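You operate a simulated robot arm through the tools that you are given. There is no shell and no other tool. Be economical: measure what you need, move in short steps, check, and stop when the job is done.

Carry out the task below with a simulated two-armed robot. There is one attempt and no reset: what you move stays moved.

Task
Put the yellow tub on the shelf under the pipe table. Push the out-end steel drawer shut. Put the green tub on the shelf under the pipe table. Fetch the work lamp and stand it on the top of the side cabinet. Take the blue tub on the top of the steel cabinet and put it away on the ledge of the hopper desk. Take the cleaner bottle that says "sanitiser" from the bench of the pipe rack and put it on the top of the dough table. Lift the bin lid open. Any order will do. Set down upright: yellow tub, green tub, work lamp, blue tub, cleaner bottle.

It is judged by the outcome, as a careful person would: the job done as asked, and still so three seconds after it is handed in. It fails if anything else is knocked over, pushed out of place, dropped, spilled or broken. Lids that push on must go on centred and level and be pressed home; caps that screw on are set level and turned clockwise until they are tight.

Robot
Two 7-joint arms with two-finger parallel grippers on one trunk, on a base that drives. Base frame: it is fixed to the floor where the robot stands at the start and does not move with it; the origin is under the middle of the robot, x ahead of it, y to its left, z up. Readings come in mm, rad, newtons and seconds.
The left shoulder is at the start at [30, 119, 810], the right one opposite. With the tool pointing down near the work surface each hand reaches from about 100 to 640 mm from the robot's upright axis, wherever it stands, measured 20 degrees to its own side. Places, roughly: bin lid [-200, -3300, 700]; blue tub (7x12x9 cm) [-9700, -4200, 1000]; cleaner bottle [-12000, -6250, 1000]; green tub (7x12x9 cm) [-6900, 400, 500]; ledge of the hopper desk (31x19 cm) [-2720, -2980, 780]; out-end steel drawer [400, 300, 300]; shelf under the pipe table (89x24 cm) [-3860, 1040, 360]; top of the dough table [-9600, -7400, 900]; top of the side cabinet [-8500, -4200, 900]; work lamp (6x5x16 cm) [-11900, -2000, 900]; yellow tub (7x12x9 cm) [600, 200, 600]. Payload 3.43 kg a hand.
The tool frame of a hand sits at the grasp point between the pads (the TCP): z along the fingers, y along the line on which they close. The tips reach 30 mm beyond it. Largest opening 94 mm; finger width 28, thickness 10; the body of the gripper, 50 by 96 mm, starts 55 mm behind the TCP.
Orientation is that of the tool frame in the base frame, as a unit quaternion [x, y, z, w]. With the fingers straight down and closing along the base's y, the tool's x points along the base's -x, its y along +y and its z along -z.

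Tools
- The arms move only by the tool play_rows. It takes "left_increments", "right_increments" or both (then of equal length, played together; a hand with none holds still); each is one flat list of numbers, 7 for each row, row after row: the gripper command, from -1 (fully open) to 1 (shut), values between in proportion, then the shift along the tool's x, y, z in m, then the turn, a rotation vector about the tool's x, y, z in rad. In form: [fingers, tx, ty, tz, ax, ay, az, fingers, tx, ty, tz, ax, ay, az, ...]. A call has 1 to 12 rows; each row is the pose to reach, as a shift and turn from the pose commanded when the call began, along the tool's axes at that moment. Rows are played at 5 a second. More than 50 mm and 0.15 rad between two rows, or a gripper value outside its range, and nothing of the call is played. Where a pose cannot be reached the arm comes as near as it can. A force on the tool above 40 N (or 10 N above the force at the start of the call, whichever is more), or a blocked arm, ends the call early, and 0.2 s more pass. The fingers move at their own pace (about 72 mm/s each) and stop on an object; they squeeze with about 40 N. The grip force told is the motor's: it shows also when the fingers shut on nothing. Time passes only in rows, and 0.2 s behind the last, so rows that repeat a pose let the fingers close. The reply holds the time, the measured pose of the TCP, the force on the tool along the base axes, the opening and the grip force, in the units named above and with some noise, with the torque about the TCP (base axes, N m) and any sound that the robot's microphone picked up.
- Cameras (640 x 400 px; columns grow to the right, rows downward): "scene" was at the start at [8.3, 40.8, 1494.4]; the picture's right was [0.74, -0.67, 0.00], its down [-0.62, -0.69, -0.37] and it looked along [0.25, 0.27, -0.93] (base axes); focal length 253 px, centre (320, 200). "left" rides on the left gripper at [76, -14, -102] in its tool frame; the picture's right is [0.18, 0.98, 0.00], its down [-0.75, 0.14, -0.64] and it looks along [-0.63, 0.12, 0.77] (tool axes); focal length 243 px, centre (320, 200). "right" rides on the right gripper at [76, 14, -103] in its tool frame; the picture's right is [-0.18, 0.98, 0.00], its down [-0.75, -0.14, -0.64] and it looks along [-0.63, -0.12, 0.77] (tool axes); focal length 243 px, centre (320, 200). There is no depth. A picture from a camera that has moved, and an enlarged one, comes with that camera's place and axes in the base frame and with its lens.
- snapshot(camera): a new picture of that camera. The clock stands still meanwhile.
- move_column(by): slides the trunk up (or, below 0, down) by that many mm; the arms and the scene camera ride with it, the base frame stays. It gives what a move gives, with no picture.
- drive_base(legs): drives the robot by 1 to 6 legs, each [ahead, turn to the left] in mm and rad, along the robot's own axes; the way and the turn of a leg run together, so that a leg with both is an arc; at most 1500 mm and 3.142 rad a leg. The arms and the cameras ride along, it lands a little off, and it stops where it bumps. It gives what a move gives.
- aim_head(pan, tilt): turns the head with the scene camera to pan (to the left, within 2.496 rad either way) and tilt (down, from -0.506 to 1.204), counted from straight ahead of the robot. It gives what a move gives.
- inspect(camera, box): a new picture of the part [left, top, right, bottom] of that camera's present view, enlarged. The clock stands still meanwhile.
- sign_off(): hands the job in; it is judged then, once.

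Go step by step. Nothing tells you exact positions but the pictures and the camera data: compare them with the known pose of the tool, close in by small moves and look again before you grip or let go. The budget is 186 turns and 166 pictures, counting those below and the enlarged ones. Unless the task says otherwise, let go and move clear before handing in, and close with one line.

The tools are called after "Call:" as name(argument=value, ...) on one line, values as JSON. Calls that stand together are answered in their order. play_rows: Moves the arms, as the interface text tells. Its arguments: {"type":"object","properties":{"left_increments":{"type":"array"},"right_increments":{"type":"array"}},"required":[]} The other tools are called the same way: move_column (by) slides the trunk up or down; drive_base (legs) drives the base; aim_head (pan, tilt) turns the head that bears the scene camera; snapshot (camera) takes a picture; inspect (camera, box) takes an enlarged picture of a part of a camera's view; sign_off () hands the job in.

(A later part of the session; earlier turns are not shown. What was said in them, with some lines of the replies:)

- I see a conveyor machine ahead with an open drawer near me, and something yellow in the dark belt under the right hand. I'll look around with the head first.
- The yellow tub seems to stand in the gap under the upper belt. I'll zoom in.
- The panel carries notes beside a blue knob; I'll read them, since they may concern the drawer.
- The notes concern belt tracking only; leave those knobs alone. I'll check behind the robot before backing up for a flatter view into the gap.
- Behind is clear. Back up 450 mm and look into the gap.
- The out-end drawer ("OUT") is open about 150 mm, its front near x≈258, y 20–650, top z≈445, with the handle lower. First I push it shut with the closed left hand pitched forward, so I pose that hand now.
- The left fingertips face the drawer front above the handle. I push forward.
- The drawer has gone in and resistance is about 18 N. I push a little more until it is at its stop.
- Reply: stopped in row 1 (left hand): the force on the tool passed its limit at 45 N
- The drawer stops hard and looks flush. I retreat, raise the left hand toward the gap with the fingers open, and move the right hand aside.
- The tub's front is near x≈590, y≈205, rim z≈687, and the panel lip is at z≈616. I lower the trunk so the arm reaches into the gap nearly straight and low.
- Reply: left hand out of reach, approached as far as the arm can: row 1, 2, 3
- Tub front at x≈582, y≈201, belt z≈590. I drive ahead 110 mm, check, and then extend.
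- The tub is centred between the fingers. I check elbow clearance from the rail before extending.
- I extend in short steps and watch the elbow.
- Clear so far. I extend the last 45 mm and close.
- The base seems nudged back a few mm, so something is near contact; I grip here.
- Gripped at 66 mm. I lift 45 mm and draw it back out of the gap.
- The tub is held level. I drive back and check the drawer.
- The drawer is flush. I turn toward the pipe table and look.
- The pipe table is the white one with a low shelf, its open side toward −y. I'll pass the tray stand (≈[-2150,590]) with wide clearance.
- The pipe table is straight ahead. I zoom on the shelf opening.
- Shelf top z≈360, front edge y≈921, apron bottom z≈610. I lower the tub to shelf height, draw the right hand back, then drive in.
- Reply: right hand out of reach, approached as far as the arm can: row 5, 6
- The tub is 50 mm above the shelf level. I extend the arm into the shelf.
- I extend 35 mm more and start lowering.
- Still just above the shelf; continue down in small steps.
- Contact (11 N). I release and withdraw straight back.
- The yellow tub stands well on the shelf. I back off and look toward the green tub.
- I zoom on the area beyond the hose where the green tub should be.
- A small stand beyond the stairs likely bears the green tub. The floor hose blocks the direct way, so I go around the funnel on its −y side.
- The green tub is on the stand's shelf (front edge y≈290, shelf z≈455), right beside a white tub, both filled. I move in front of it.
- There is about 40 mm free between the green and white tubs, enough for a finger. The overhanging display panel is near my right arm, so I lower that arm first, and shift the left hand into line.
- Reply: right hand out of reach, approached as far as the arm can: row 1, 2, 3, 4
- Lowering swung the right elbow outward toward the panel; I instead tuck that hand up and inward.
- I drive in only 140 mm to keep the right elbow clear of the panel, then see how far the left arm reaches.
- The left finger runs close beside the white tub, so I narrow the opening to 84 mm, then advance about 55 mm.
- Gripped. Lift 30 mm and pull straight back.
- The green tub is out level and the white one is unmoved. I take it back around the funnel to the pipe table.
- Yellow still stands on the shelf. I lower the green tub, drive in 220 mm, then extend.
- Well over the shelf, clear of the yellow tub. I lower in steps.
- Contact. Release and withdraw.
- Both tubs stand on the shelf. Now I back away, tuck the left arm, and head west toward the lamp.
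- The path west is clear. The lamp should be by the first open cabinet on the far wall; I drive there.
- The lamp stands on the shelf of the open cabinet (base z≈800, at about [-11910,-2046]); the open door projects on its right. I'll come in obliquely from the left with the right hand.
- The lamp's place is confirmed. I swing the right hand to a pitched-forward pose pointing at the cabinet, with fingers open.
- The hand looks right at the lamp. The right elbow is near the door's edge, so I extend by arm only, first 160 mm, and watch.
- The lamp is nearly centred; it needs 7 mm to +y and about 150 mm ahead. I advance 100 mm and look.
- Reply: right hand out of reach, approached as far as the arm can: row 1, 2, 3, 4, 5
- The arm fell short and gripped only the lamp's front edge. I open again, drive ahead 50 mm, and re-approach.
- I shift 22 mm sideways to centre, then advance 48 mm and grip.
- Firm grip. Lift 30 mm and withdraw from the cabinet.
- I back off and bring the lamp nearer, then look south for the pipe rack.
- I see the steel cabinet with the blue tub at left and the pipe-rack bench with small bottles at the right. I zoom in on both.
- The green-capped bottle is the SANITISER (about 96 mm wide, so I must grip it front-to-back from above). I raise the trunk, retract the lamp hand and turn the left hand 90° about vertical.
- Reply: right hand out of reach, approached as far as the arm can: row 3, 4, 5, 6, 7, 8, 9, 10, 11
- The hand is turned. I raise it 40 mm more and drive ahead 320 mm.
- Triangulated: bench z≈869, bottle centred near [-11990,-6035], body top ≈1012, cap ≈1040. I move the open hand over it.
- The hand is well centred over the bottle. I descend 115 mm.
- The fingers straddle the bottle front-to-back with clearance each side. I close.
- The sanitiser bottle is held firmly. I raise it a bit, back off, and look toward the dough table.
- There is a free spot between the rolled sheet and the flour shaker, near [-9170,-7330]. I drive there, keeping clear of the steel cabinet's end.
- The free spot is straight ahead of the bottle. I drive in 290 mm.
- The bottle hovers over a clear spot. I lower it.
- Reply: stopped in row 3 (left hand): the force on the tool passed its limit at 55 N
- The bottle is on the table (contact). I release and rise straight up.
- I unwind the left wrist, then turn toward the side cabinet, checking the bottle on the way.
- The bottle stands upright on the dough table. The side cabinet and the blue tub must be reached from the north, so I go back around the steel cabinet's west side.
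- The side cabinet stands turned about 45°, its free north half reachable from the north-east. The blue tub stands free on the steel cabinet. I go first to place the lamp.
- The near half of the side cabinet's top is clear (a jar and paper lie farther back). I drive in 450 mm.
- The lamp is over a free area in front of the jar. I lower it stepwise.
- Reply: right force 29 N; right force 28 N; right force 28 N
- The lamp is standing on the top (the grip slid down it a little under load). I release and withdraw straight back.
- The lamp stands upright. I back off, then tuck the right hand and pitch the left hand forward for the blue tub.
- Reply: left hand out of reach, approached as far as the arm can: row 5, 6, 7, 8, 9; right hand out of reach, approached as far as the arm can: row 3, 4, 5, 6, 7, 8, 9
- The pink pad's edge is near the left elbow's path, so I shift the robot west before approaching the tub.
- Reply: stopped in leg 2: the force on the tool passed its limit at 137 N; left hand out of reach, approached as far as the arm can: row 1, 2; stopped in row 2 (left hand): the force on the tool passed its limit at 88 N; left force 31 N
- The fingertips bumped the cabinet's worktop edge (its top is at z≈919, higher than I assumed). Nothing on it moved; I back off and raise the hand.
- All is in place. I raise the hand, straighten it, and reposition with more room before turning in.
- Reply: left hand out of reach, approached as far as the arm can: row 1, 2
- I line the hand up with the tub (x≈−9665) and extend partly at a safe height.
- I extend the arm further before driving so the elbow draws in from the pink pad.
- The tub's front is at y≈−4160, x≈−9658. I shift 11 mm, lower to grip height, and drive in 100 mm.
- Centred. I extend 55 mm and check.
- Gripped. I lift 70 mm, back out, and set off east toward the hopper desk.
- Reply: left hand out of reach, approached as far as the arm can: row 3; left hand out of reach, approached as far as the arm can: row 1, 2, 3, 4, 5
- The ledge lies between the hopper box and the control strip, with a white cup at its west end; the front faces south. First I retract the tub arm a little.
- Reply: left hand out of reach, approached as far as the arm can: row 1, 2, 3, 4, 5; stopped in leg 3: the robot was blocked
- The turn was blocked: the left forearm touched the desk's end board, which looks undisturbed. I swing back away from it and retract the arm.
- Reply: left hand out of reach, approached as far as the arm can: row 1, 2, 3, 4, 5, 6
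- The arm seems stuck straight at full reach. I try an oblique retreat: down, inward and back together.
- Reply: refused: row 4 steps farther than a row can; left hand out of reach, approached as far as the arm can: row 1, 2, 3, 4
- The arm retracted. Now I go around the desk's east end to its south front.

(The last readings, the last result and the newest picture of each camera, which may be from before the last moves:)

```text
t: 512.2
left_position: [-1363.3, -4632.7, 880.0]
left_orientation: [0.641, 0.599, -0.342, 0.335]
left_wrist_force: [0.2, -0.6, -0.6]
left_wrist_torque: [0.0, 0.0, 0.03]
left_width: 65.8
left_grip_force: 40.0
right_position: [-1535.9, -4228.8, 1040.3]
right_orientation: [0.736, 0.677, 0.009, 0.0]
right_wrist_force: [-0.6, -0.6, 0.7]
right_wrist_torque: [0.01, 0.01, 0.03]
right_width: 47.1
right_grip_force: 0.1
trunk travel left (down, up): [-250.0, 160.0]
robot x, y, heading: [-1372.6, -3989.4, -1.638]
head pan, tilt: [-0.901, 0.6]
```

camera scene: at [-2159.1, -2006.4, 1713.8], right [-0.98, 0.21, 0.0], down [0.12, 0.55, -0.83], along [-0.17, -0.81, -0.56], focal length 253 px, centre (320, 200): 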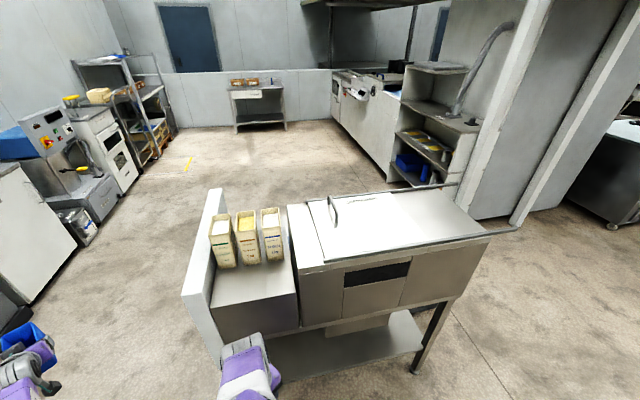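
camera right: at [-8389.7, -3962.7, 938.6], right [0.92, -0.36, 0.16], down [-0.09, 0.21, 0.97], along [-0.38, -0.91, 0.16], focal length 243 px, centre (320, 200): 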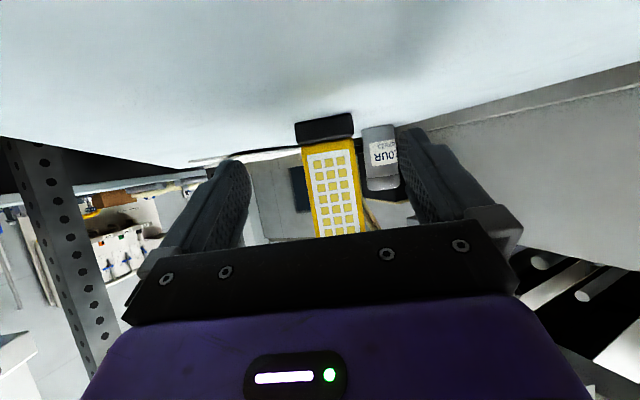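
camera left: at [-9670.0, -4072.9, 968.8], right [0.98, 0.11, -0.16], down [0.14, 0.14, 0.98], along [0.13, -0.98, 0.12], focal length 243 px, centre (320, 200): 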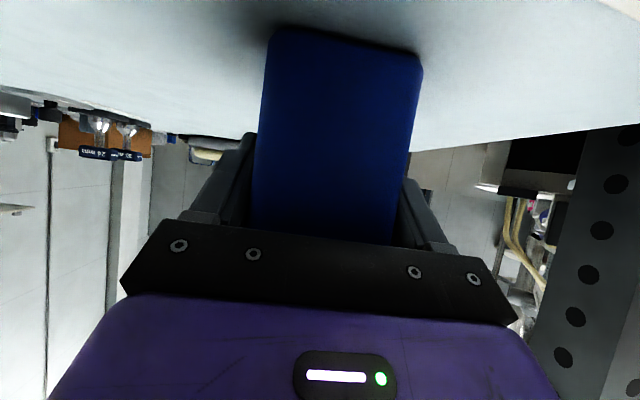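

Call:
drive_base(legs=[[0, -1.5], [1240, 0], [0, -1.55]])

Call:
aim_head(pan=0.0, tilt=0.7)

Call:
snapshot(camera="scene")

```text
t: 525.9
left_position: [-2757.3, -3374.6, 880.2]
left_orientation: [0.642, -0.598, -0.358, -0.319]
left_wrist_force: [-0.2, 0.7, -1.3]
left_wrist_torque: [-0.03, 0.05, 0.02]
left_width: 65.6
left_grip_force: 39.9
right_position: [-2529.2, -3749.2, 1040.1]
right_orientation: [0.726, -0.688, 0.001, 0.01]
right_wrist_force: [-0.4, 0.1, 0.6]
right_wrist_torque: [0.0, -0.01, 0.02]
right_width: 47.0
right_grip_force: 0.0
trunk travel left (down, up): [-250.0, 160.0]
robot x, y, heading: [-2655.1, -4005.0, 1.649]
head pan, tilt: [-0.901, 0.6]
```

```text
t: 527.1
left_position: [-2756.1, -3374.1, 880.3]
left_orientation: [0.643, -0.598, -0.358, -0.319]
left_wrist_force: [-0.5, 1.2, -0.9]
left_wrist_torque: [-0.02, -0.01, 0.0]
left_width: 65.8
left_grip_force: 39.7
right_position: [-2529.0, -3749.3, 1039.7]
right_orientation: [0.726, -0.688, 0.0, 0.01]
right_wrist_force: [1.0, 0.1, -0.6]
right_wrist_torque: [-0.01, -0.02, 0.04]
right_width: 47.1
right_grip_force: 0.0
trunk travel left (down, up): [-250.0, 160.0]
robot x, y, heading: [-2659.3, -4004.5, 1.637]
head pan, tilt: [0.0, 0.7]
```

```text
28 pictures are left
camera scene: at [-2659.6, -3952.1, 1705.2], right [1.0, 0.07, 0.0], down [0.04, -0.64, -0.76], along [-0.05, 0.76, -0.64], focal length 253 px, centre (320, 200)
```

scene: 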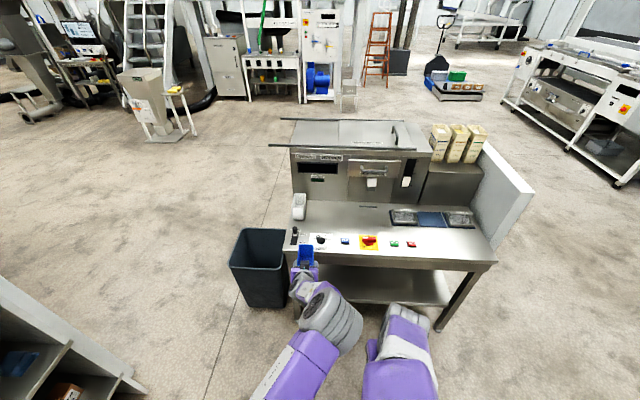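

Call:
inspect(camera="scene", box=[270, 170, 430, 270])

```text
4.00 times, centred on (350, 220) of scene
camera zoom: at [-2659.6, -3952.1, 1705.2], right [1.0, 0.07, 0.0], down [0.04, -0.64, -0.76], along [-0.05, 0.76, -0.64], focal length 1010 px, centre (200, 120)
```

zoom: 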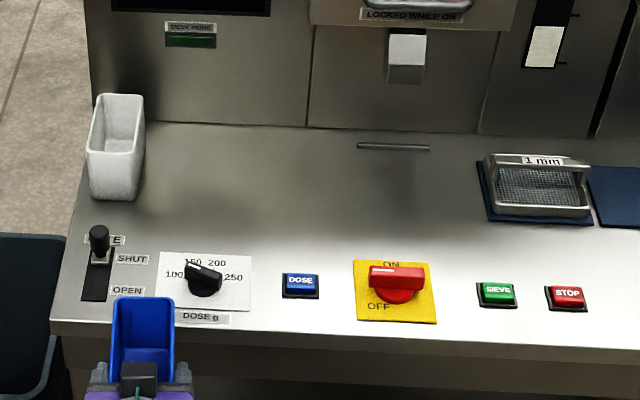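

The ledge is clear between the white tub and the sieve pads. I turn square, raise and shift the tub, and drive in.

Call:
drive_base(legs=[[0, -0.07]])

Call:
play_rows(left_increments=[1, -0.017, -0.036, -0.0107, 0, 0, 0, 1, -0.034, -0.072, -0.0214, 0, 0, 0])

Call:
drive_base(legs=[[290, 0]])

Call:
snapshot(camera="scene")

Call:
snapshot(camera="left")

```text
t: 528.0
left_position: [-2712.3, -3368.8, 881.4]
left_orientation: [0.621, -0.62, -0.346, -0.33]
left_wrist_force: [-0.5, -0.3, -1.1]
left_wrist_torque: [-0.01, 0.02, 0.03]
left_width: 65.7
left_grip_force: 40.5
right_position: [-2511.2, -3758.8, 1038.7]
right_orientation: [-0.702, 0.712, 0.001, -0.01]
right_wrist_force: [0.0, -0.3, -0.2]
right_wrist_torque: [0.0, -0.03, 0.02]
right_width: 47.3
right_grip_force: 0.0
trunk travel left (down, up): [-250.0, 160.0]
robot x, y, heading: [-2657.4, -4008.8, 1.576]
head pan, tilt: [0.0, 0.7]
```

```text
t: 528.6
left_position: [-2642.2, -3369.7, 920.0]
left_orientation: [0.621, -0.62, -0.346, -0.331]
left_wrist_force: [-1.2, -0.2, -0.1]
left_wrist_torque: [-0.02, -0.01, -0.07]
left_width: 65.8
left_grip_force: 39.7
right_position: [-2510.8, -3759.7, 1039.8]
right_orientation: [-0.701, 0.713, 0.001, -0.011]
right_wrist_force: [-0.5, -0.6, -0.1]
right_wrist_torque: [-0.01, -0.02, -0.02]
right_width: 47.0
right_grip_force: 0.0
trunk travel left (down, up): [-250.0, 160.0]
robot x, y, heading: [-2656.4, -4007.0, 1.57]
head pan, tilt: [0.0, 0.7]
```

```text
t: 530.6
left_position: [-2642.3, -3079.5, 917.4]
left_orientation: [0.621, -0.62, -0.346, -0.33]
left_wrist_force: [0.1, 0.1, -1.6]
left_wrist_torque: [-0.02, -0.02, 0.0]
left_width: 65.7
left_grip_force: 39.7
right_position: [-2512.0, -3470.0, 1038.6]
right_orientation: [-0.701, 0.713, 0.0, -0.01]
right_wrist_force: [-0.9, -0.5, -0.4]
right_wrist_torque: [-0.01, 0.01, 0.0]
right_width: 47.3
right_grip_force: 0.2
trunk travel left (down, up): [-250.0, 160.0]
robot x, y, heading: [-2656.1, -3715.8, 1.571]
head pan, tilt: [0.0, 0.7]
```

```text
26 pictures are left
camera scene: at [-2656.0, -3662.0, 1705.1], right [1.0, 0.0, 0.0], down [0.0, -0.64, -0.76], along [0.0, 0.76, -0.64], focal length 253 px, centre (320, 200)
```

scene: 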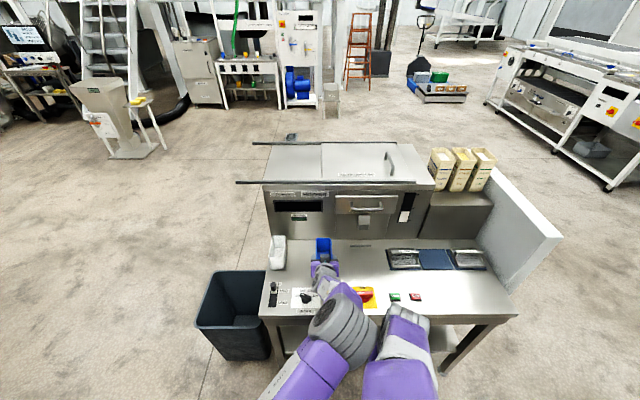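

```text
25 pictures are left
camera left: at [-2626.5, -3205.7, 910.0], right [-0.98, -0.11, -0.14], down [-0.12, -0.13, 0.98], along [-0.13, 0.98, 0.12], focal length 243 px, centre (320, 200)
```

left: 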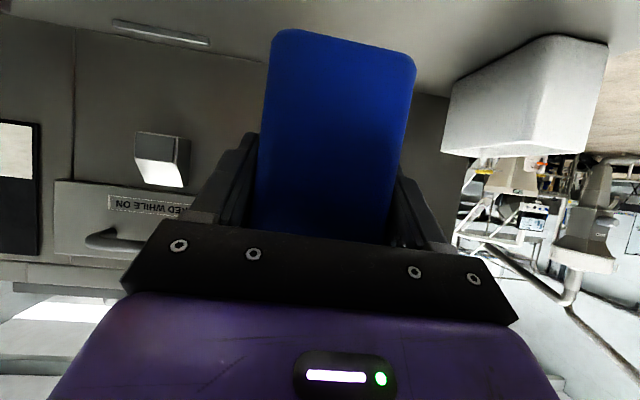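

I extend 70 mm, then lower.

Call:
play_rows(left_increments=[1, -0.019, 0, 0.0295, 0, 0, 0, 1, -0.0375, 0, 0.059, 0, 0, 0, 1, -0.0165, 0, 0.0725, 0, 0, 0])

Call:
snapshot(camera="left")

Call:
inspect(camera="scene", box=[240, 210, 420, 330])

```text
t: 531.4
left_position: [-2642.6, -3011.5, 894.8]
left_orientation: [0.621, -0.62, -0.347, -0.331]
left_wrist_force: [0.8, -0.4, -0.9]
left_wrist_torque: [-0.02, -0.04, -0.01]
left_width: 65.7
left_grip_force: 40.3
right_position: [-2511.8, -3469.7, 1038.4]
right_orientation: [-0.701, 0.713, 0.0, -0.01]
right_wrist_force: [0.1, 0.3, 0.3]
right_wrist_torque: [0.02, 0.02, 0.02]
right_width: 47.1
right_grip_force: 0.1
trunk travel left (down, up): [-250.0, 160.0]
robot x, y, heading: [-2659.5, -3718.7, 1.569]
head pan, tilt: [0.0, 0.7]
```

```text
24 pictures are left
camera left: at [-2628.1, -3136.7, 885.1], right [-0.98, -0.11, -0.14], down [-0.12, -0.13, 0.98], along [-0.13, 0.98, 0.12], focal length 243 px, centre (320, 200)
```

left: 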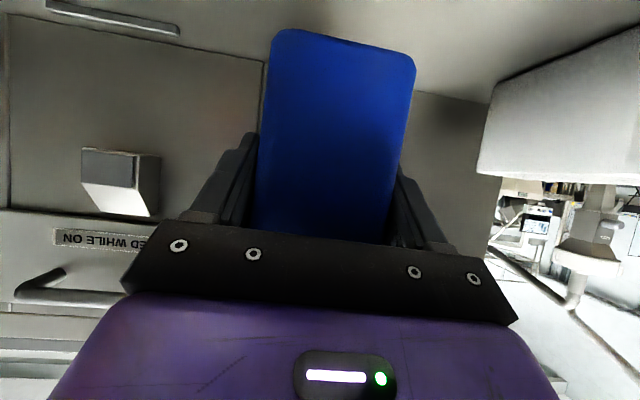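

```text
3.33 times, centred on (330, 270) of scene
camera zoom: at [-2655.7, -3662.8, 1705.1], right [1.0, 0.0, 0.0], down [0.0, -0.64, -0.76], along [0.0, 0.76, -0.64], focal length 842 px, centre (287, -33)
```

zoom: 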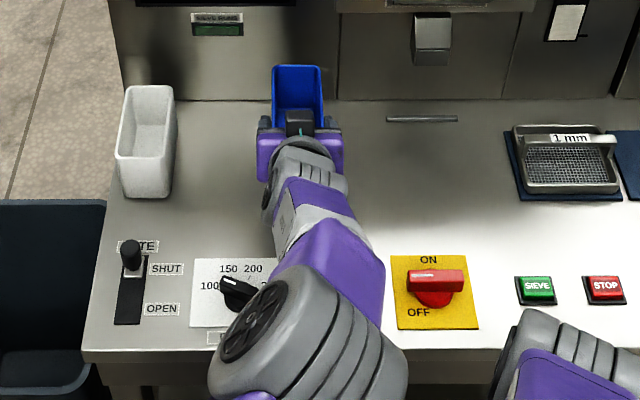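

Good position. Lower in steps to contact.

Call:
play_rows(left_increments=[1, 0.017, 0, 0.0107, 0, 0, 0, 1, 0.0295, 0, 0.0187, 0, 0, 0])

Call:
play_rows(left_increments=[1, 0.0025, 0, 0.0016, 0, 0, 0, 1, 0.005, 0, 0.0032, 0, 0, 0])

Call:
play_rows(left_increments=[1, 0.0025, 0, 0.0016, 0, 0, 0])

Call:
play_rows(left_increments=[1, 0.0025, 0, 0.0016, 0, 0, 0])

```text
t: 532.0
left_position: [-2644.2, -3013.0, 858.5]
left_orientation: [0.621, -0.621, -0.346, -0.33]
left_wrist_force: [0.0, 0.2, -1.2]
left_wrist_torque: [-0.01, -0.03, -0.03]
left_width: 65.8
left_grip_force: 40.0
right_position: [-2512.7, -3471.2, 1039.0]
right_orientation: [-0.701, 0.713, 0.0, -0.01]
right_wrist_force: [-0.7, 0.2, -0.6]
right_wrist_torque: [-0.02, -0.01, 0.02]
right_width: 47.0
right_grip_force: 0.0
trunk travel left (down, up): [-250.0, 160.0]
robot x, y, heading: [-2654.5, -3716.4, 1.568]
head pan, tilt: [0.0, 0.7]
```

```text
t: 532.6
left_position: [-2645.1, -3012.2, 853.4]
left_orientation: [0.621, -0.62, -0.346, -0.331]
left_wrist_force: [1.3, 0.3, -0.6]
left_wrist_torque: [-0.08, 0.02, -0.02]
left_width: 65.8
left_grip_force: 39.8
right_position: [-2510.8, -3470.0, 1038.8]
right_orientation: [-0.702, 0.712, 0.0, -0.01]
right_wrist_force: [0.5, 0.6, -0.2]
right_wrist_torque: [-0.01, 0.0, 0.04]
right_width: 46.8
right_grip_force: 0.1
trunk travel left (down, up): [-250.0, 160.0]
robot x, y, heading: [-2656.2, -3715.4, 1.569]
head pan, tilt: [0.0, 0.7]
```

```text
t: 533.0
left_position: [-2643.7, -3010.6, 850.4]
left_orientation: [0.621, -0.62, -0.346, -0.331]
left_wrist_force: [-0.6, -0.1, -1.5]
left_wrist_torque: [-0.04, 0.0, 0.04]
left_width: 65.6
left_grip_force: 40.4
right_position: [-2512.4, -3469.7, 1039.5]
right_orientation: [-0.701, 0.713, 0.0, -0.011]
right_wrist_force: [0.0, 0.1, 0.1]
right_wrist_torque: [0.0, -0.02, 0.02]
right_width: 47.2
right_grip_force: 0.1
trunk travel left (down, up): [-250.0, 160.0]
robot x, y, heading: [-2655.6, -3716.9, 1.568]
head pan, tilt: [0.0, 0.7]
```

```text
t: 533.4
left_position: [-2643.9, -3010.7, 846.9]
left_orientation: [0.621, -0.621, -0.346, -0.331]
left_wrist_force: [-0.8, -0.1, -0.3]
left_wrist_torque: [-0.01, 0.01, 0.01]
left_width: 65.7
left_grip_force: 40.5
right_position: [-2511.5, -3470.6, 1039.4]
right_orientation: [-0.701, 0.713, 0.001, -0.01]
right_wrist_force: [-0.5, -0.1, 0.4]
right_wrist_torque: [-0.04, -0.02, 0.0]
right_width: 46.8
right_grip_force: 0.0
trunk travel left (down, up): [-250.0, 160.0]
robot x, y, heading: [-2657.5, -3715.8, 1.571]
head pan, tilt: [0.0, 0.7]
```

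Call:
play_rows(left_increments=[1, 0.0025, 0, 0.0016, 0, 0, 0])

Call:
play_rows(left_increments=[1, 0.0025, 0, 0.0016, 0, 0, 0])

Call:
inspect(camera="left", box=[220, 0, 460, 150])

```text
t: 533.8
left_position: [-2644.6, -3010.5, 844.3]
left_orientation: [0.622, -0.62, -0.346, -0.33]
left_wrist_force: [1.0, -0.3, 0.0]
left_wrist_torque: [-0.01, 0.0, 0.0]
left_width: 65.6
left_grip_force: 40.0
right_position: [-2511.2, -3470.0, 1039.8]
right_orientation: [-0.702, 0.713, 0.0, -0.01]
right_wrist_force: [1.0, 0.0, 0.5]
right_wrist_torque: [0.0, -0.01, 0.0]
right_width: 46.8
right_grip_force: 0.1
trunk travel left (down, up): [-250.0, 160.0]
robot x, y, heading: [-2658.3, -3717.3, 1.57]
head pan, tilt: [0.0, 0.7]
```

```text
t: 534.2
left_position: [-2644.6, -3010.8, 843.0]
left_orientation: [0.621, -0.619, -0.348, -0.332]
left_wrist_force: [0.1, -0.1, 2.1]
left_wrist_torque: [0.25, -0.11, -0.05]
left_width: 65.8
left_grip_force: 39.8
right_position: [-2511.6, -3470.9, 1039.6]
right_orientation: [-0.702, 0.712, 0.0, -0.01]
right_wrist_force: [0.5, 0.8, -0.1]
right_wrist_torque: [0.01, 0.01, 0.01]
right_width: 46.9
right_grip_force: 0.1
trunk travel left (down, up): [-250.0, 160.0]
robot x, y, heading: [-2655.8, -3717.7, 1.563]
head pan, tilt: [0.0, 0.7]
```

```text
2.67 times, centred on (340, 75) of left
camera zoom: at [-2629.0, -3136.5, 833.4], right [-0.98, -0.11, -0.14], down [-0.12, -0.14, 0.98], along [-0.13, 0.98, 0.12], focal length 647 px, centre (267, 533)
```

zoom: 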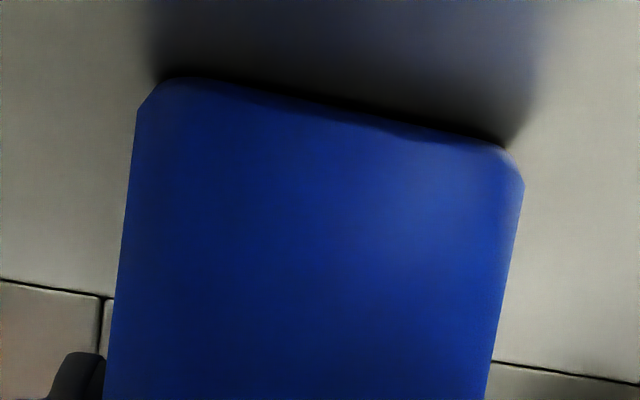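

Contact starting; one last 2 mm, then release and withdraw straight back.

Call:
play_rows(left_increments=[1, 0.0017, 0, 0.001, 0, 0, 0, -1, 0.0017, 0, 0.001, 0, 0, 0, -1, 0.0017, 0, 0.001, 0, 0, 0, -1, 0.01, 0, -0.013, 0, 0, 0, -1, 0.0267, 0, -0.042, 0, 0, 0, -1, 0.045, 0, -0.075, 0, 0, 0, -1, 0.045, 0, -0.12, 0, 0, 0])

Call:
drive_base(legs=[[-400, 0]])

Call:
inspect(camera="scene", box=[240, 160, 440, 300])

```text
t: 535.8
left_position: [-2643.5, -3139.1, 870.0]
left_orientation: [-0.62, 0.62, 0.347, 0.332]
left_wrist_force: [0.5, -0.1, -0.1]
left_wrist_torque: [-0.01, 0.01, 0.0]
left_width: 93.9
left_grip_force: 0.0
right_position: [-2511.0, -3471.6, 1040.1]
right_orientation: [-0.702, 0.712, 0.001, -0.009]
right_wrist_force: [0.0, 1.1, -0.1]
right_wrist_torque: [0.02, -0.01, 0.0]
right_width: 47.0
right_grip_force: 0.0
trunk travel left (down, up): [-250.0, 160.0]
robot x, y, heading: [-2656.6, -3713.6, 1.57]
head pan, tilt: [0.0, 0.7]
```

```text
t: 538.3
left_position: [-2641.1, -3541.3, 869.6]
left_orientation: [-0.617, 0.624, 0.345, 0.333]
left_wrist_force: [-0.3, 0.7, 0.7]
left_wrist_torque: [0.01, -0.01, -0.02]
left_width: 94.1
left_grip_force: 0.0
right_position: [-2510.7, -3877.5, 1039.8]
right_orientation: [-0.698, 0.716, 0.0, -0.009]
right_wrist_force: [0.0, 0.6, 0.7]
right_wrist_torque: [0.01, 0.0, -0.02]
right_width: 47.0
right_grip_force: 0.0
trunk travel left (down, up): [-250.0, 160.0]
robot x, y, heading: [-2658.9, -4123.9, 1.559]
head pan, tilt: [0.0, 0.7]
```

```text
2.86 times, centred on (340, 230) of scene
camera zoom: at [-2657.6, -4067.8, 1705.2], right [1.0, -0.01, 0.0], down [-0.01, -0.64, -0.77], along [0.01, 0.77, -0.64], focal length 722 px, centre (263, 114)
```

zoom: 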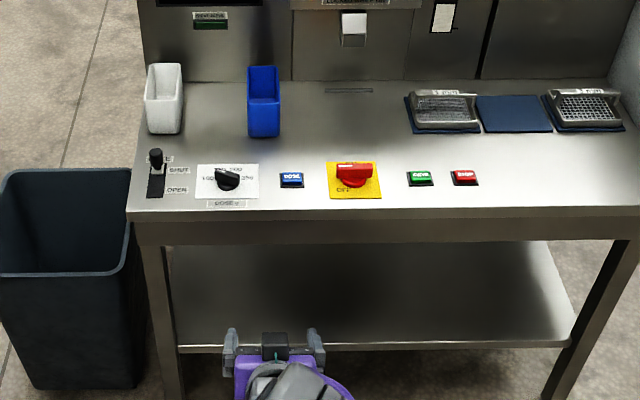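

The blue tub stands on the ledge with all controls untouched. Last job: the bin lid. I turn east and look.

Call:
drive_base(legs=[[0, -1.3], [900, 0]])

Call:
aim_head(pan=0.05, tilt=0.5)

Call:
snapshot(camera="scene")

```text
t: 546.3
left_position: [-1225.7, -3772.3, 870.5]
left_orientation: [-0.113, 0.871, 0.073, 0.473]
left_wrist_force: [-0.4, -0.4, -0.4]
left_wrist_torque: [0.03, -0.02, 0.0]
left_width: 93.9
left_grip_force: 0.0
right_position: [-1514.1, -3984.8, 1039.3]
right_orientation: [-0.118, 0.993, 0.006, -0.008]
right_wrist_force: [0.4, -0.3, 0.6]
right_wrist_torque: [0.02, 0.01, 0.02]
right_width: 47.2
right_grip_force: 0.1
trunk travel left (down, up): [-250.0, 160.0]
robot x, y, heading: [-1791.1, -3908.2, 0.256]
head pan, tilt: [0.0, 0.7]
```

```text
t: 547.0
left_position: [-1225.9, -3773.5, 870.2]
left_orientation: [-0.111, 0.871, 0.071, 0.474]
left_wrist_force: [0.2, 1.0, -0.2]
left_wrist_torque: [0.01, 0.04, -0.01]
left_width: 94.1
left_grip_force: 0.0
right_position: [-1515.2, -3985.2, 1038.3]
right_orientation: [-0.119, 0.993, 0.006, -0.008]
right_wrist_force: [-0.6, -0.8, -0.3]
right_wrist_torque: [-0.01, -0.01, 0.0]
right_width: 46.7
right_grip_force: 0.1
trunk travel left (down, up): [-250.0, 160.0]
robot x, y, heading: [-1787.4, -3907.5, 0.248]
head pan, tilt: [0.051, 0.499]
```

```text
20 pictures are left
camera scene: at [-1731.6, -3887.1, 1722.8], right [0.3, -0.95, 0.0], down [-0.46, -0.14, -0.88], along [0.84, 0.26, -0.48], focal length 253 px, centre (320, 200)
```

scene: 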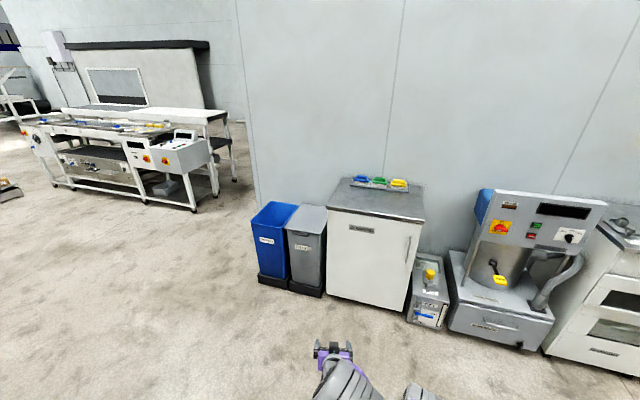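

Call:
inspect(camera="scene", box=[240, 180, 360, 310])

```text
3.08 times, centred on (300, 245) of scene
camera zoom: at [-1731.6, -3887.1, 1722.8], right [0.3, -0.95, 0.0], down [-0.46, -0.14, -0.88], along [0.84, 0.26, -0.48], focal length 777 px, centre (382, 62)
```

zoom: 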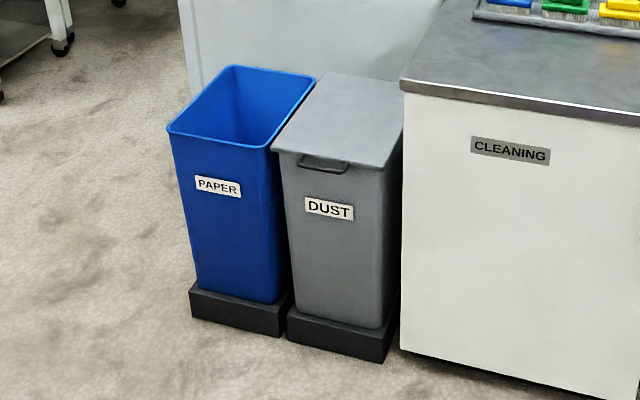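

The grey "DUST" bin has the closed lid: hinge at the wall side, a loop handle on its front at about [-430,-3345,690]. I move in front of it, lower the trunk, and level the closed left hand.

Call:
drive_base(legs=[[0, 0.4], [690, 0], [0, -0.65]])

Call:
move_column(by=-150)

Call:
play_rows(left_increments=[1, 0.012, 0, -0.01, 0, -0.13, 0, 1, 0.024, 0, -0.02, 0, -0.26, 0, 1, 0.036, 0, -0.03, 0, -0.39, 0, 1, 0.05, 0, -0.045, 0, -0.52, 0, 1, 0.06, 0, -0.06, 0, -0.65, 0])

Call:
aim_head(pan=0.1, tilt=0.75)

Call:
snapshot(camera="scene")

```text
t: 553.8
left_position: [-657.4, -3497.4, 869.8]
left_orientation: [-0.002, 0.878, 0.011, 0.479]
left_wrist_force: [0.3, 0.4, -0.1]
left_wrist_torque: [0.0, 0.01, 0.01]
left_width: 93.9
left_grip_force: 0.1
right_position: [-990.4, -3631.5, 1039.5]
right_orientation: [0.006, 1.0, 0.008, -0.007]
right_wrist_force: [-0.8, -0.2, -0.1]
right_wrist_torque: [-0.01, 0.04, 0.02]
right_width: 46.8
right_grip_force: 0.1
trunk travel left (down, up): [-250.0, 160.0]
robot x, y, heading: [-1235.8, -3485.5, 0.009]
head pan, tilt: [0.051, 0.499]
```

```text
t: 555.5
left_position: [-657.9, -3496.1, 720.1]
left_orientation: [-0.004, 0.878, 0.014, 0.479]
left_wrist_force: [-0.3, 0.5, -0.5]
left_wrist_torque: [0.04, -0.01, -0.01]
left_width: 94.0
left_grip_force: 0.1
right_position: [-990.4, -3630.6, 890.0]
right_orientation: [0.006, 1.0, 0.006, -0.007]
right_wrist_force: [0.3, -0.4, -0.1]
right_wrist_torque: [0.02, 0.02, 0.01]
right_width: 47.0
right_grip_force: 0.1
trunk travel left (down, up): [-100.0, 310.0]
robot x, y, heading: [-1239.2, -3489.5, 0.006]
head pan, tilt: [0.051, 0.499]
```

```text
t: 556.4
left_position: [-701.9, -3496.1, 711.5]
left_orientation: [-0.009, 0.757, 0.012, 0.653]
left_wrist_force: [0.5, 0.2, -0.8]
left_wrist_torque: [0.0, -0.04, 0.0]
left_width: 0.0
left_grip_force: 27.8
right_position: [-996.9, -3640.2, 885.9]
right_orientation: [0.017, 1.0, 0.001, -0.013]
right_wrist_force: [1.4, -7.4, -2.8]
right_wrist_torque: [0.57, 0.21, -0.21]
right_width: 47.2
right_grip_force: 0.1
trunk travel left (down, up): [-100.0, 310.0]
robot x, y, heading: [-1236.3, -3488.7, 0.004]
head pan, tilt: [0.051, 0.499]
stopped in row 4 (right hand): the force on the tool passed its limit at 121 N (the readings are from after the stop); the commanded pose is now the measured one
```

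```text
t: 557.2
left_position: [-700.8, -3496.2, 712.0]
left_orientation: [-0.009, 0.757, 0.011, 0.653]
left_wrist_force: [-0.3, -0.3, 0.1]
left_wrist_torque: [0.0, -0.01, 0.0]
left_width: 0.2
left_grip_force: 33.3
right_position: [-996.4, -3638.8, 886.3]
right_orientation: [0.017, 1.0, 0.002, -0.013]
right_wrist_force: [2.4, -15.9, -7.6]
right_wrist_torque: [1.28, 0.54, -0.45]
right_width: 46.9
right_grip_force: 0.0
trunk travel left (down, up): [-100.0, 310.0]
robot x, y, heading: [-1241.0, -3487.1, 0.003]
head pan, tilt: [0.099, 0.75]
```

```text
18 pictures are left
camera scene: at [-1184.4, -3479.2, 1551.0], right [0.1, -0.99, 0.0], down [-0.68, -0.07, -0.73], along [0.73, 0.08, -0.68], focal length 253 px, centre (320, 200)
```

scene: 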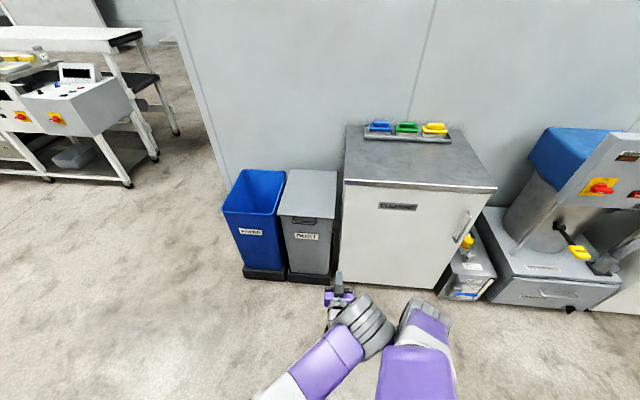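

The two arms are touching each other. I part them: right hand outward, left hand to the left in line with the bin handle.

Call:
play_rows(right_increments=[0, 0, -0.04, -0.01, 0, 0, 0, 0, 0, -0.08, -0.02, 0, 0, 0, 0, 0, -0.12, -0.03, 0, 0, 0, 0, 0, -0.15, -0.03, 0, 0, 0], left_increments=[1, 0, 0.02, 0, 0, 0, 0, 1, 0, 0.06, 0, 0, 0, 0, 1, 0, 0.1, 0, 0, 0, 0, 1, 0, 0.145, 0, 0, 0, 0])

Call:
snapshot(camera="scene")

Call:
snapshot(camera="left")

```text
t: 558.2
left_position: [-705.1, -3349.4, 716.2]
left_orientation: [-0.01, 0.757, 0.012, 0.653]
left_wrist_force: [-0.3, -0.8, 1.0]
left_wrist_torque: [-0.01, 0.02, 0.02]
left_width: 0.0
left_grip_force: 32.6
right_position: [-999.7, -3790.0, 915.0]
right_orientation: [0.016, 1.0, 0.002, -0.014]
right_wrist_force: [-0.4, 0.3, 1.0]
right_wrist_torque: [0.02, 0.02, 0.0]
right_width: 47.0
right_grip_force: 0.1
trunk travel left (down, up): [-100.0, 310.0]
robot x, y, heading: [-1237.2, -3488.2, 0.006]
head pan, tilt: [0.099, 0.75]
```

```text
17 pictures are left
camera scene: at [-1184.1, -3479.0, 1550.9], right [0.1, -0.99, 0.0], down [-0.68, -0.07, -0.73], along [0.73, 0.08, -0.68], focal length 253 px, centre (320, 200)
```

scene: 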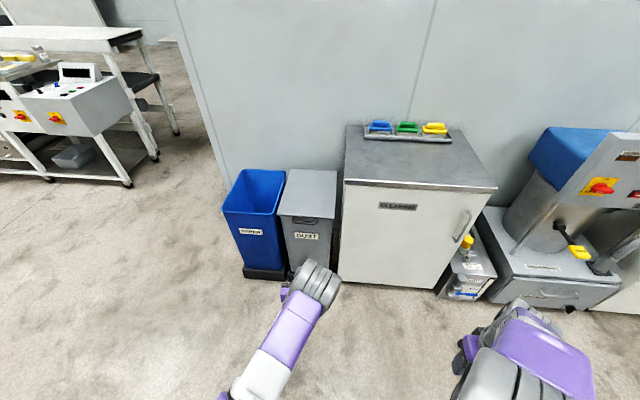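

```text
16 pictures are left
camera left: at [-816.9, -3365.2, 656.0], right [-0.05, 0.98, -0.18], down [-0.53, 0.12, 0.84], along [0.85, 0.14, 0.51], focal length 243 px, centre (320, 200)
```

left: 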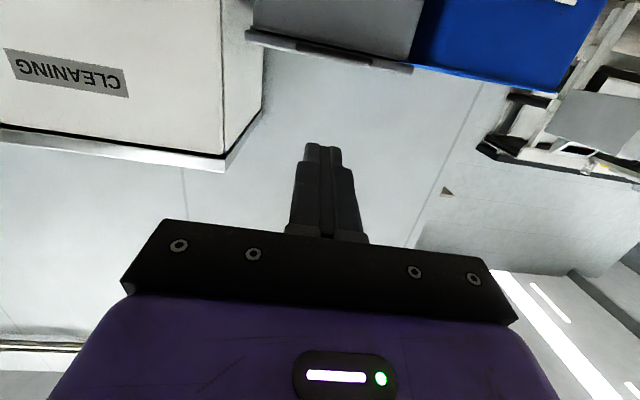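

Lid front at x≈−340, z≈655, handle centred at y≈−3325. I lower the closed fingers to just below handle height, pitched slightly up, and drive in 240 mm.

Call:
play_rows(left_increments=[1, 0.033, 0.008, 0.005, 0, -0.117, 0, 1, 0.066, 0.016, 0.01, 0, -0.233, 0, 1, 0.0988, 0.024, 0.0146, 0, -0.35, 0])

Call:
drive_base(legs=[[240, 0]])

Call:
snapshot(camera="left")

Call:
inspect(camera="scene", box=[220, 150, 420, 350])

```text
t: 559.0
left_position: [-705.4, -3326.4, 612.1]
left_orientation: [-0.007, 0.631, 0.013, 0.776]
left_wrist_force: [0.1, -0.6, -0.2]
left_wrist_torque: [0.02, -0.01, -0.01]
left_width: 0.3
left_grip_force: 33.5
right_position: [-998.5, -3789.9, 914.8]
right_orientation: [0.017, 1.0, 0.001, -0.014]
right_wrist_force: [-0.2, 0.3, -0.2]
right_wrist_torque: [-0.03, 0.03, -0.01]
right_width: 46.9
right_grip_force: 0.1
trunk travel left (down, up): [-100.0, 310.0]
robot x, y, heading: [-1238.7, -3487.2, 0.004]
head pan, tilt: [0.099, 0.75]
```

```text
t: 560.8
left_position: [-457.4, -3329.1, 612.3]
left_orientation: [-0.005, 0.632, 0.011, 0.775]
left_wrist_force: [0.4, 0.3, -0.2]
left_wrist_torque: [-0.02, 0.01, 0.0]
left_width: 0.0
left_grip_force: 33.3
right_position: [-753.9, -3791.9, 915.0]
right_orientation: [0.019, 1.0, 0.001, -0.014]
right_wrist_force: [0.2, 0.0, -0.2]
right_wrist_torque: [-0.01, 0.01, 0.01]
right_width: 47.1
right_grip_force: 0.1
trunk travel left (down, up): [-100.0, 310.0]
robot x, y, heading: [-991.7, -3488.4, 0.0]
head pan, tilt: [0.099, 0.75]
```

```text
15 pictures are left
camera left: at [-542.0, -3343.1, 517.3], right [0.01, 0.98, -0.17], down [-0.78, 0.12, 0.61], along [0.62, 0.13, 0.77], focal length 243 px, centre (320, 200)
```

left: 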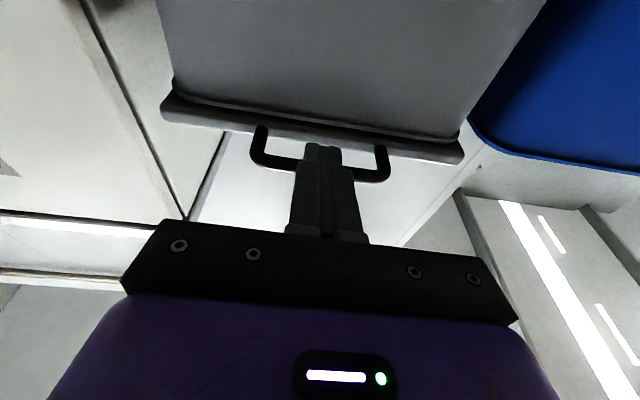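

```text
2.00 times, centred on (320, 250) of scene
camera zoom: at [-937.0, -3479.1, 1550.9], right [0.1, -1.0, 0.0], down [-0.68, -0.07, -0.73], along [0.73, 0.07, -0.68], focal length 505 px, centre (320, 100)
```

zoom: 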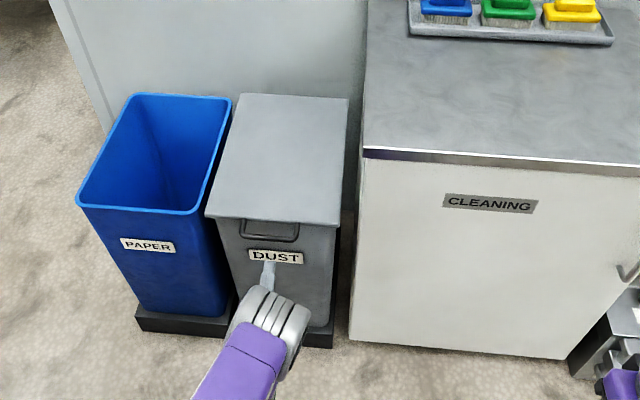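

The fingers are centred under the loop handle (bar near x≈−398). To have reach for the whole lifting arc I retract the arm 100 mm and drive in 170 mm, which also slides the tip under the handle.

Call:
play_rows(left_increments=[1, -0.01, 0.002, -0.049, 0, 0, 0, 1, -0.02, 0.004, -0.098, 0, 0, 0])

Call:
drive_base(legs=[[168, 0]])

Call:
snapshot(camera="left")

```text
t: 561.4
left_position: [-552.9, -3328.5, 614.5]
left_orientation: [-0.006, 0.632, 0.011, 0.775]
left_wrist_force: [0.5, -0.1, -0.5]
left_wrist_torque: [-0.01, 0.03, -0.01]
left_width: 0.3
left_grip_force: 33.2
left hand out of reach, approached as far as the arm can: row 2
right_position: [-754.3, -3790.2, 915.0]
right_orientation: [0.019, 1.0, 0.001, -0.014]
right_wrist_force: [-0.2, 0.1, -0.1]
right_wrist_torque: [-0.03, -0.01, -0.01]
right_width: 46.9
right_grip_force: 0.0
trunk travel left (down, up): [-100.0, 310.0]
robot x, y, heading: [-990.6, -3487.3, 0.001]
head pan, tilt: [0.099, 0.75]
```

```text
t: 562.9
left_position: [-385.0, -3329.6, 613.6]
left_orientation: [-0.004, 0.632, 0.01, 0.775]
left_wrist_force: [0.4, 0.6, 0.2]
left_wrist_torque: [-0.01, -0.02, -0.01]
left_width: 0.0
left_grip_force: 32.6
right_position: [-586.0, -3792.5, 915.3]
right_orientation: [0.02, 1.0, 0.001, -0.014]
right_wrist_force: [-0.1, -0.3, 0.9]
right_wrist_torque: [-0.02, 0.03, 0.01]
right_width: 46.9
right_grip_force: 0.1
trunk travel left (down, up): [-100.0, 310.0]
robot x, y, heading: [-819.5, -3486.7, -0.003]
head pan, tilt: [0.099, 0.75]
```

```text
13 pictures are left
camera left: at [-469.4, -3343.2, 518.7], right [0.01, 0.98, -0.17], down [-0.78, 0.12, 0.61], along [0.62, 0.13, 0.77], focal length 243 px, centre (320, 200)
```

left: 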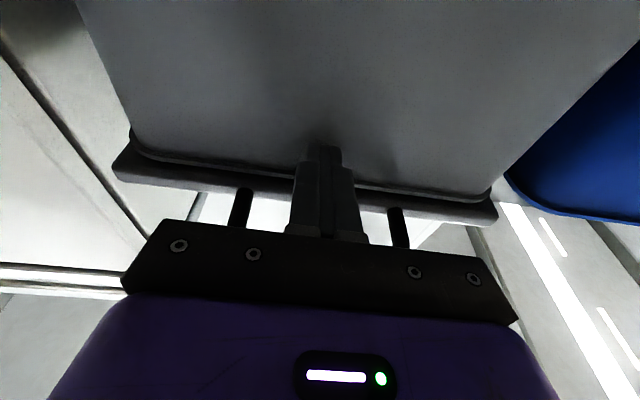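

The finger is under the handle and flange with no contact force. I begin lifting along the lid's arc.

Call:
play_rows(left_increments=[1, -0.0392, 0, 0.008, 0, 0, 0, 1, -0.0778, 0, 0.0189, 0, 0, 0, 1, -0.116, 0, 0.0318, 0, 0, 0])

Call:
inspect(camera="scene", box=[200, 100, 440, 340])

```text
t: 563.7
left_position: [-375.3, -3328.4, 732.9]
left_orientation: [-0.005, 0.633, 0.011, 0.774]
left_wrist_force: [-2.8, 0.7, -1.3]
left_wrist_torque: [-0.01, 0.0, 0.02]
left_width: 0.0
left_grip_force: 33.1
right_position: [-587.6, -3792.4, 915.2]
right_orientation: [0.019, 1.0, 0.001, -0.014]
right_wrist_force: [0.5, 0.1, 0.1]
right_wrist_torque: [-0.02, -0.03, 0.02]
right_width: 47.3
right_grip_force: 0.1
trunk travel left (down, up): [-100.0, 310.0]
robot x, y, heading: [-822.5, -3487.1, -0.003]
head pan, tilt: [0.099, 0.75]
```

```text
1.67 times, centred on (320, 220) of scene
camera zoom: at [-770.2, -3479.6, 1550.9], right [0.1, -1.0, 0.0], down [-0.68, -0.07, -0.73], along [0.73, 0.07, -0.68], focal length 421 px, centre (320, 167)
```

zoom: 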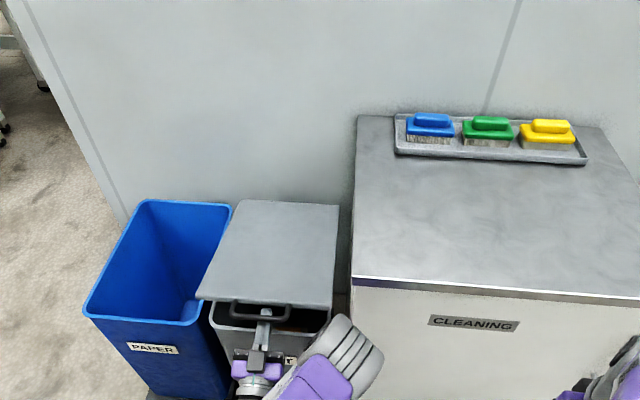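

The lid is rising. I continue up and forward.

Call:
play_rows(left_increments=[1, -0.0348, 0, 0.0194, 0, 0, 0, 1, -0.0646, 0, 0.0438, 0, 0, 0, 1, -0.0892, 0, 0.0733, 0, 0, 0, 1, -0.1106, 0, 0.1083, 0, 0, 0, 1, -0.1287, 0, 0.1447, 0, 0, 0])

Call:
inspect(camera="scene", box=[200, 100, 440, 340])

```text
t: 564.9
left_position: [-258.8, -3327.2, 886.2]
left_orientation: [-0.004, 0.633, 0.01, 0.774]
left_wrist_force: [-2.2, 0.9, 0.2]
left_wrist_torque: [-0.08, -0.06, 0.02]
left_width: 0.0
left_grip_force: 33.1
right_position: [-588.9, -3793.2, 915.5]
right_orientation: [0.021, 1.0, 0.001, -0.014]
right_wrist_force: [1.3, -0.4, -0.2]
right_wrist_torque: [-0.01, 0.0, 0.01]
right_width: 47.3
right_grip_force: 0.1
trunk travel left (down, up): [-100.0, 310.0]
robot x, y, heading: [-823.1, -3485.3, -0.008]
head pan, tilt: [0.099, 0.75]
```

```text
1.67 times, centred on (320, 220) of scene
camera zoom: at [-770.1, -3479.3, 1550.9], right [0.1, -1.0, 0.0], down [-0.68, -0.07, -0.73], along [0.73, 0.07, -0.68], focal length 421 px, centre (320, 167)
```

zoom: 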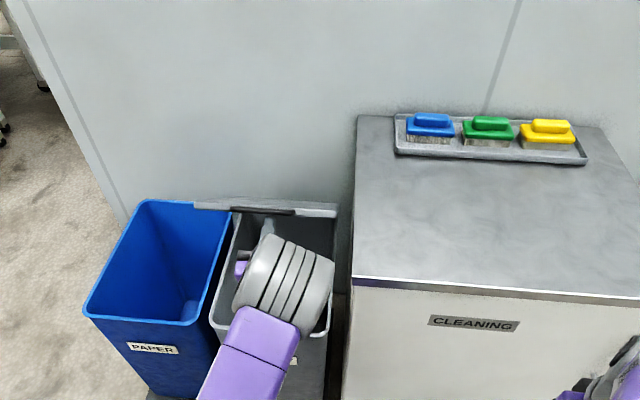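

Call:
play_rows(left_increments=[1, -0.0148, 0, 0.0377, 0, 0, 0, 1, -0.0252, 0, 0.0766, 0, 0, 0, 1, -0.0313, 0, 0.1166, 0, 0, 0, 1, -0.0345, 0, 0.1561, 0, 0, 0, 1, -0.0346, 0, 0.1908, 0, 0, 0, 1, -0.0325, 0, 0.221, 0, 0, 0, 1, -0.0284, 0, 0.2508, 0, 0, 0, 1, -0.0234, 0, 0.2753, 0, 0, 0])

Call:
inspect(camera="scene", box=[200, 100, 440, 340])

```text
t: 566.7
left_position: [6.9, -3323.7, 965.7]
left_orientation: [-0.005, 0.633, 0.01, 0.774]
left_wrist_force: [1.3, -0.2, 0.2]
left_wrist_torque: [-0.03, 0.03, 0.03]
left_width: 0.0
left_grip_force: 32.9
right_position: [-586.7, -3793.0, 913.8]
right_orientation: [0.02, 1.0, 0.001, -0.015]
right_wrist_force: [-0.1, -0.5, 0.0]
right_wrist_torque: [0.01, 0.01, 0.01]
right_width: 46.8
right_grip_force: 0.2
trunk travel left (down, up): [-100.0, 310.0]
robot x, y, heading: [-822.7, -3485.5, -0.0]
head pan, tilt: [0.099, 0.75]
```

```text
1.67 times, centred on (320, 220) of scene
camera zoom: at [-769.4, -3479.5, 1550.9], right [0.1, -1.0, 0.0], down [-0.68, -0.07, -0.73], along [0.73, 0.07, -0.68], focal length 421 px, centre (320, 167)
```

zoom: 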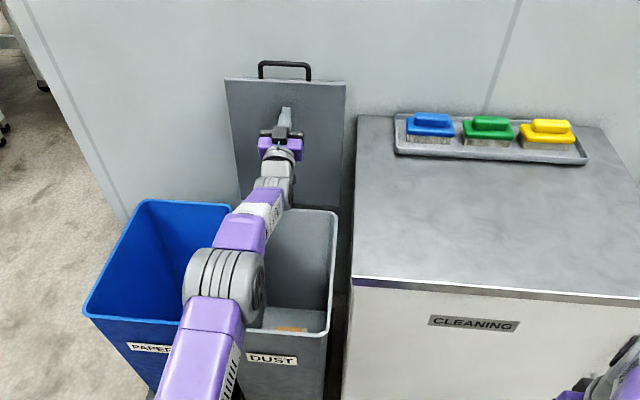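

The lid is about upright. I push it further back gently until it rests.

Call:
play_rows(left_increments=[1, 0.003, 0, 0.0147, 0, 0, 0, 1, 0.006, 0, 0.0294, 0, 0, 0, 1, 0.008, 0, 0.0441, 0, 0, 0])

Call:
drive_base(legs=[[40, 0]])

Call:
snapshot(camera="left")

```text
t: 567.5
left_position: [26.1, -3322.2, 966.9]
left_orientation: [-0.004, 0.633, 0.011, 0.774]
left_wrist_force: [-39.5, -8.0, -5.5]
left_wrist_torque: [-0.07, 0.48, -0.32]
left_width: 0.0
left_grip_force: 32.7
left hand out of reach, approached as far as the arm can: row 2, 3
right_position: [-590.9, -3793.7, 916.6]
right_orientation: [0.02, 1.0, 0.002, -0.012]
right_wrist_force: [0.2, 0.5, 0.3]
right_wrist_torque: [-0.01, 0.02, 0.03]
right_width: 47.0
right_grip_force: 0.1
trunk travel left (down, up): [-100.0, 310.0]
robot x, y, heading: [-822.0, -3488.5, -0.003]
head pan, tilt: [0.099, 0.75]
```

```text
t: 568.1
left_position: [26.5, -3321.9, 967.5]
left_orientation: [-0.004, 0.632, 0.01, 0.775]
left_wrist_force: [-36.4, -1.7, 1.8]
left_wrist_torque: [-0.02, 0.23, -0.08]
left_width: 0.0
left_grip_force: 32.8
right_position: [-590.7, -3792.2, 915.7]
right_orientation: [0.019, 1.0, 0.001, -0.011]
right_wrist_force: [-0.3, 0.7, 0.4]
right_wrist_torque: [0.04, -0.02, 0.0]
right_width: 47.1
right_grip_force: 0.0
trunk travel left (down, up): [-100.0, 310.0]
robot x, y, heading: [-824.4, -3487.1, -0.003]
head pan, tilt: [0.099, 0.75]
stopped in leg 1: the force on the tool passed its limit at 77 N (the readings are from after the stop); the commanded pose is now the measured one
```

```text
9 pictures are left
camera left: at [-58.9, -3336.1, 872.1], right [0.02, 0.98, -0.17], down [-0.78, 0.12, 0.61], along [0.62, 0.13, 0.77], focal length 243 px, centre (320, 200)
```

left: 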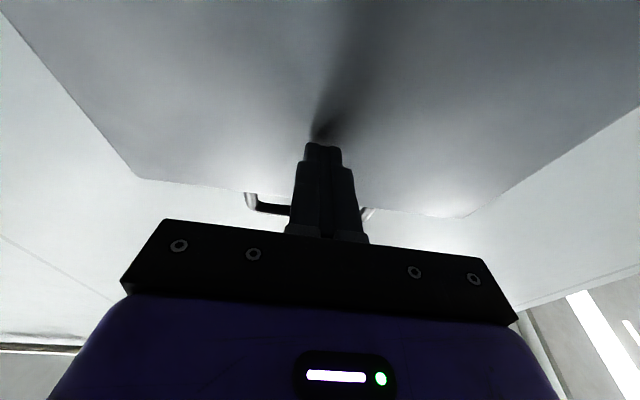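

The lid has reached its stop, past upright. I back away and check that it stays open.

Call:
drive_base(legs=[[-60, 0], [-350, 0]])

Call:
snapshot(camera="scene")

```text
t: 571.0
left_position: [-387.3, -3312.2, 963.3]
left_orientation: [-0.008, 0.635, 0.014, 0.773]
left_wrist_force: [0.1, -0.9, 0.3]
left_wrist_torque: [0.01, 0.01, -0.03]
left_width: 0.0
left_grip_force: 33.2
right_position: [-996.1, -3791.2, 915.9]
right_orientation: [0.014, 1.0, 0.002, -0.013]
right_wrist_force: [-0.3, 0.6, 0.4]
right_wrist_torque: [-0.03, 0.02, 0.05]
right_width: 47.0
right_grip_force: 0.1
trunk travel left (down, up): [-100.0, 310.0]
robot x, y, heading: [-1236.5, -3490.1, 0.005]
head pan, tilt: [0.099, 0.75]
```

```text
8 pictures are left
camera scene: at [-1184.0, -3480.2, 1551.0], right [0.11, -0.99, 0.0], down [-0.68, -0.07, -0.73], along [0.73, 0.08, -0.68], focal length 253 px, centre (320, 200)
```

scene: 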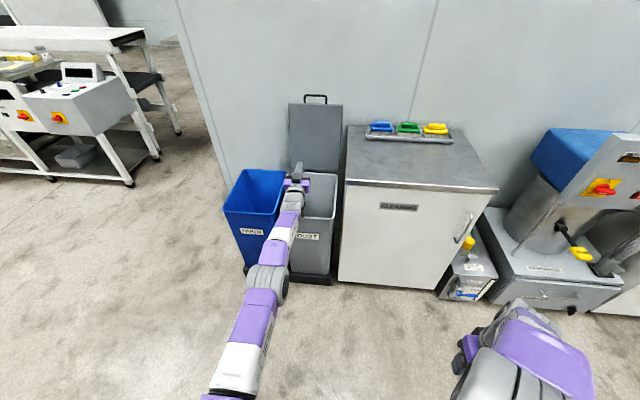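

The lid stays open. I move clear a little more and take a last look.

Call:
drive_base(legs=[[-150, 0]])

Call:
inspect(camera="scene", box=[200, 60, 440, 300])

```text
t: 572.4
left_position: [-538.6, -3315.2, 963.3]
left_orientation: [-0.008, 0.635, 0.015, 0.772]
left_wrist_force: [-0.5, -0.2, 0.0]
left_wrist_torque: [0.01, 0.0, -0.05]
left_width: 0.1
left_grip_force: 33.1
right_position: [-1149.0, -3791.9, 915.1]
right_orientation: [0.014, 1.0, 0.003, -0.013]
right_wrist_force: [-0.6, -0.1, 0.2]
right_wrist_torque: [0.0, -0.06, -0.02]
right_width: 47.0
right_grip_force: 0.1
trunk travel left (down, up): [-100.0, 310.0]
robot x, y, heading: [-1382.8, -3487.9, 0.004]
head pan, tilt: [0.099, 0.75]
```

```text
1.67 times, centred on (320, 180) of scene
camera zoom: at [-1335.8, -3481.7, 1551.0], right [0.11, -0.99, 0.0], down [-0.68, -0.07, -0.73], along [0.73, 0.08, -0.68], focal length 421 px, centre (320, 233)
```

zoom: 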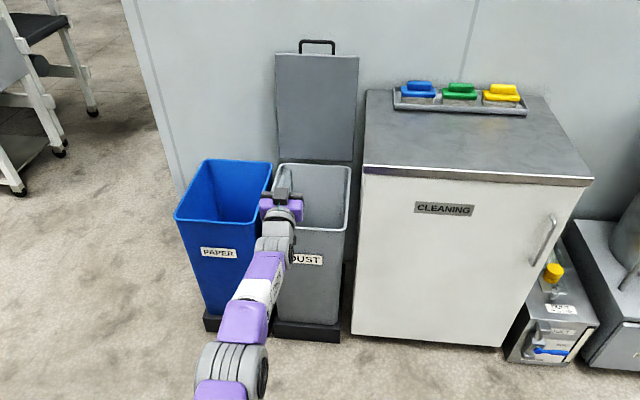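

Everything is in place and the lid stands open on its own, so I hand the job in.

Call:
sign_off()

```text
The job is handed in.
```

All seven tasks are done and handed in: the drawer is shut, the three tubs, the lamp and the sanitiser bottle stand upright where asked, and the bin lid is open. On the way the left hand bumped the edge of the steel cabinet's top, and the robot caught on the hopper desk while turning. I saw nothing moved or knocked over either time.
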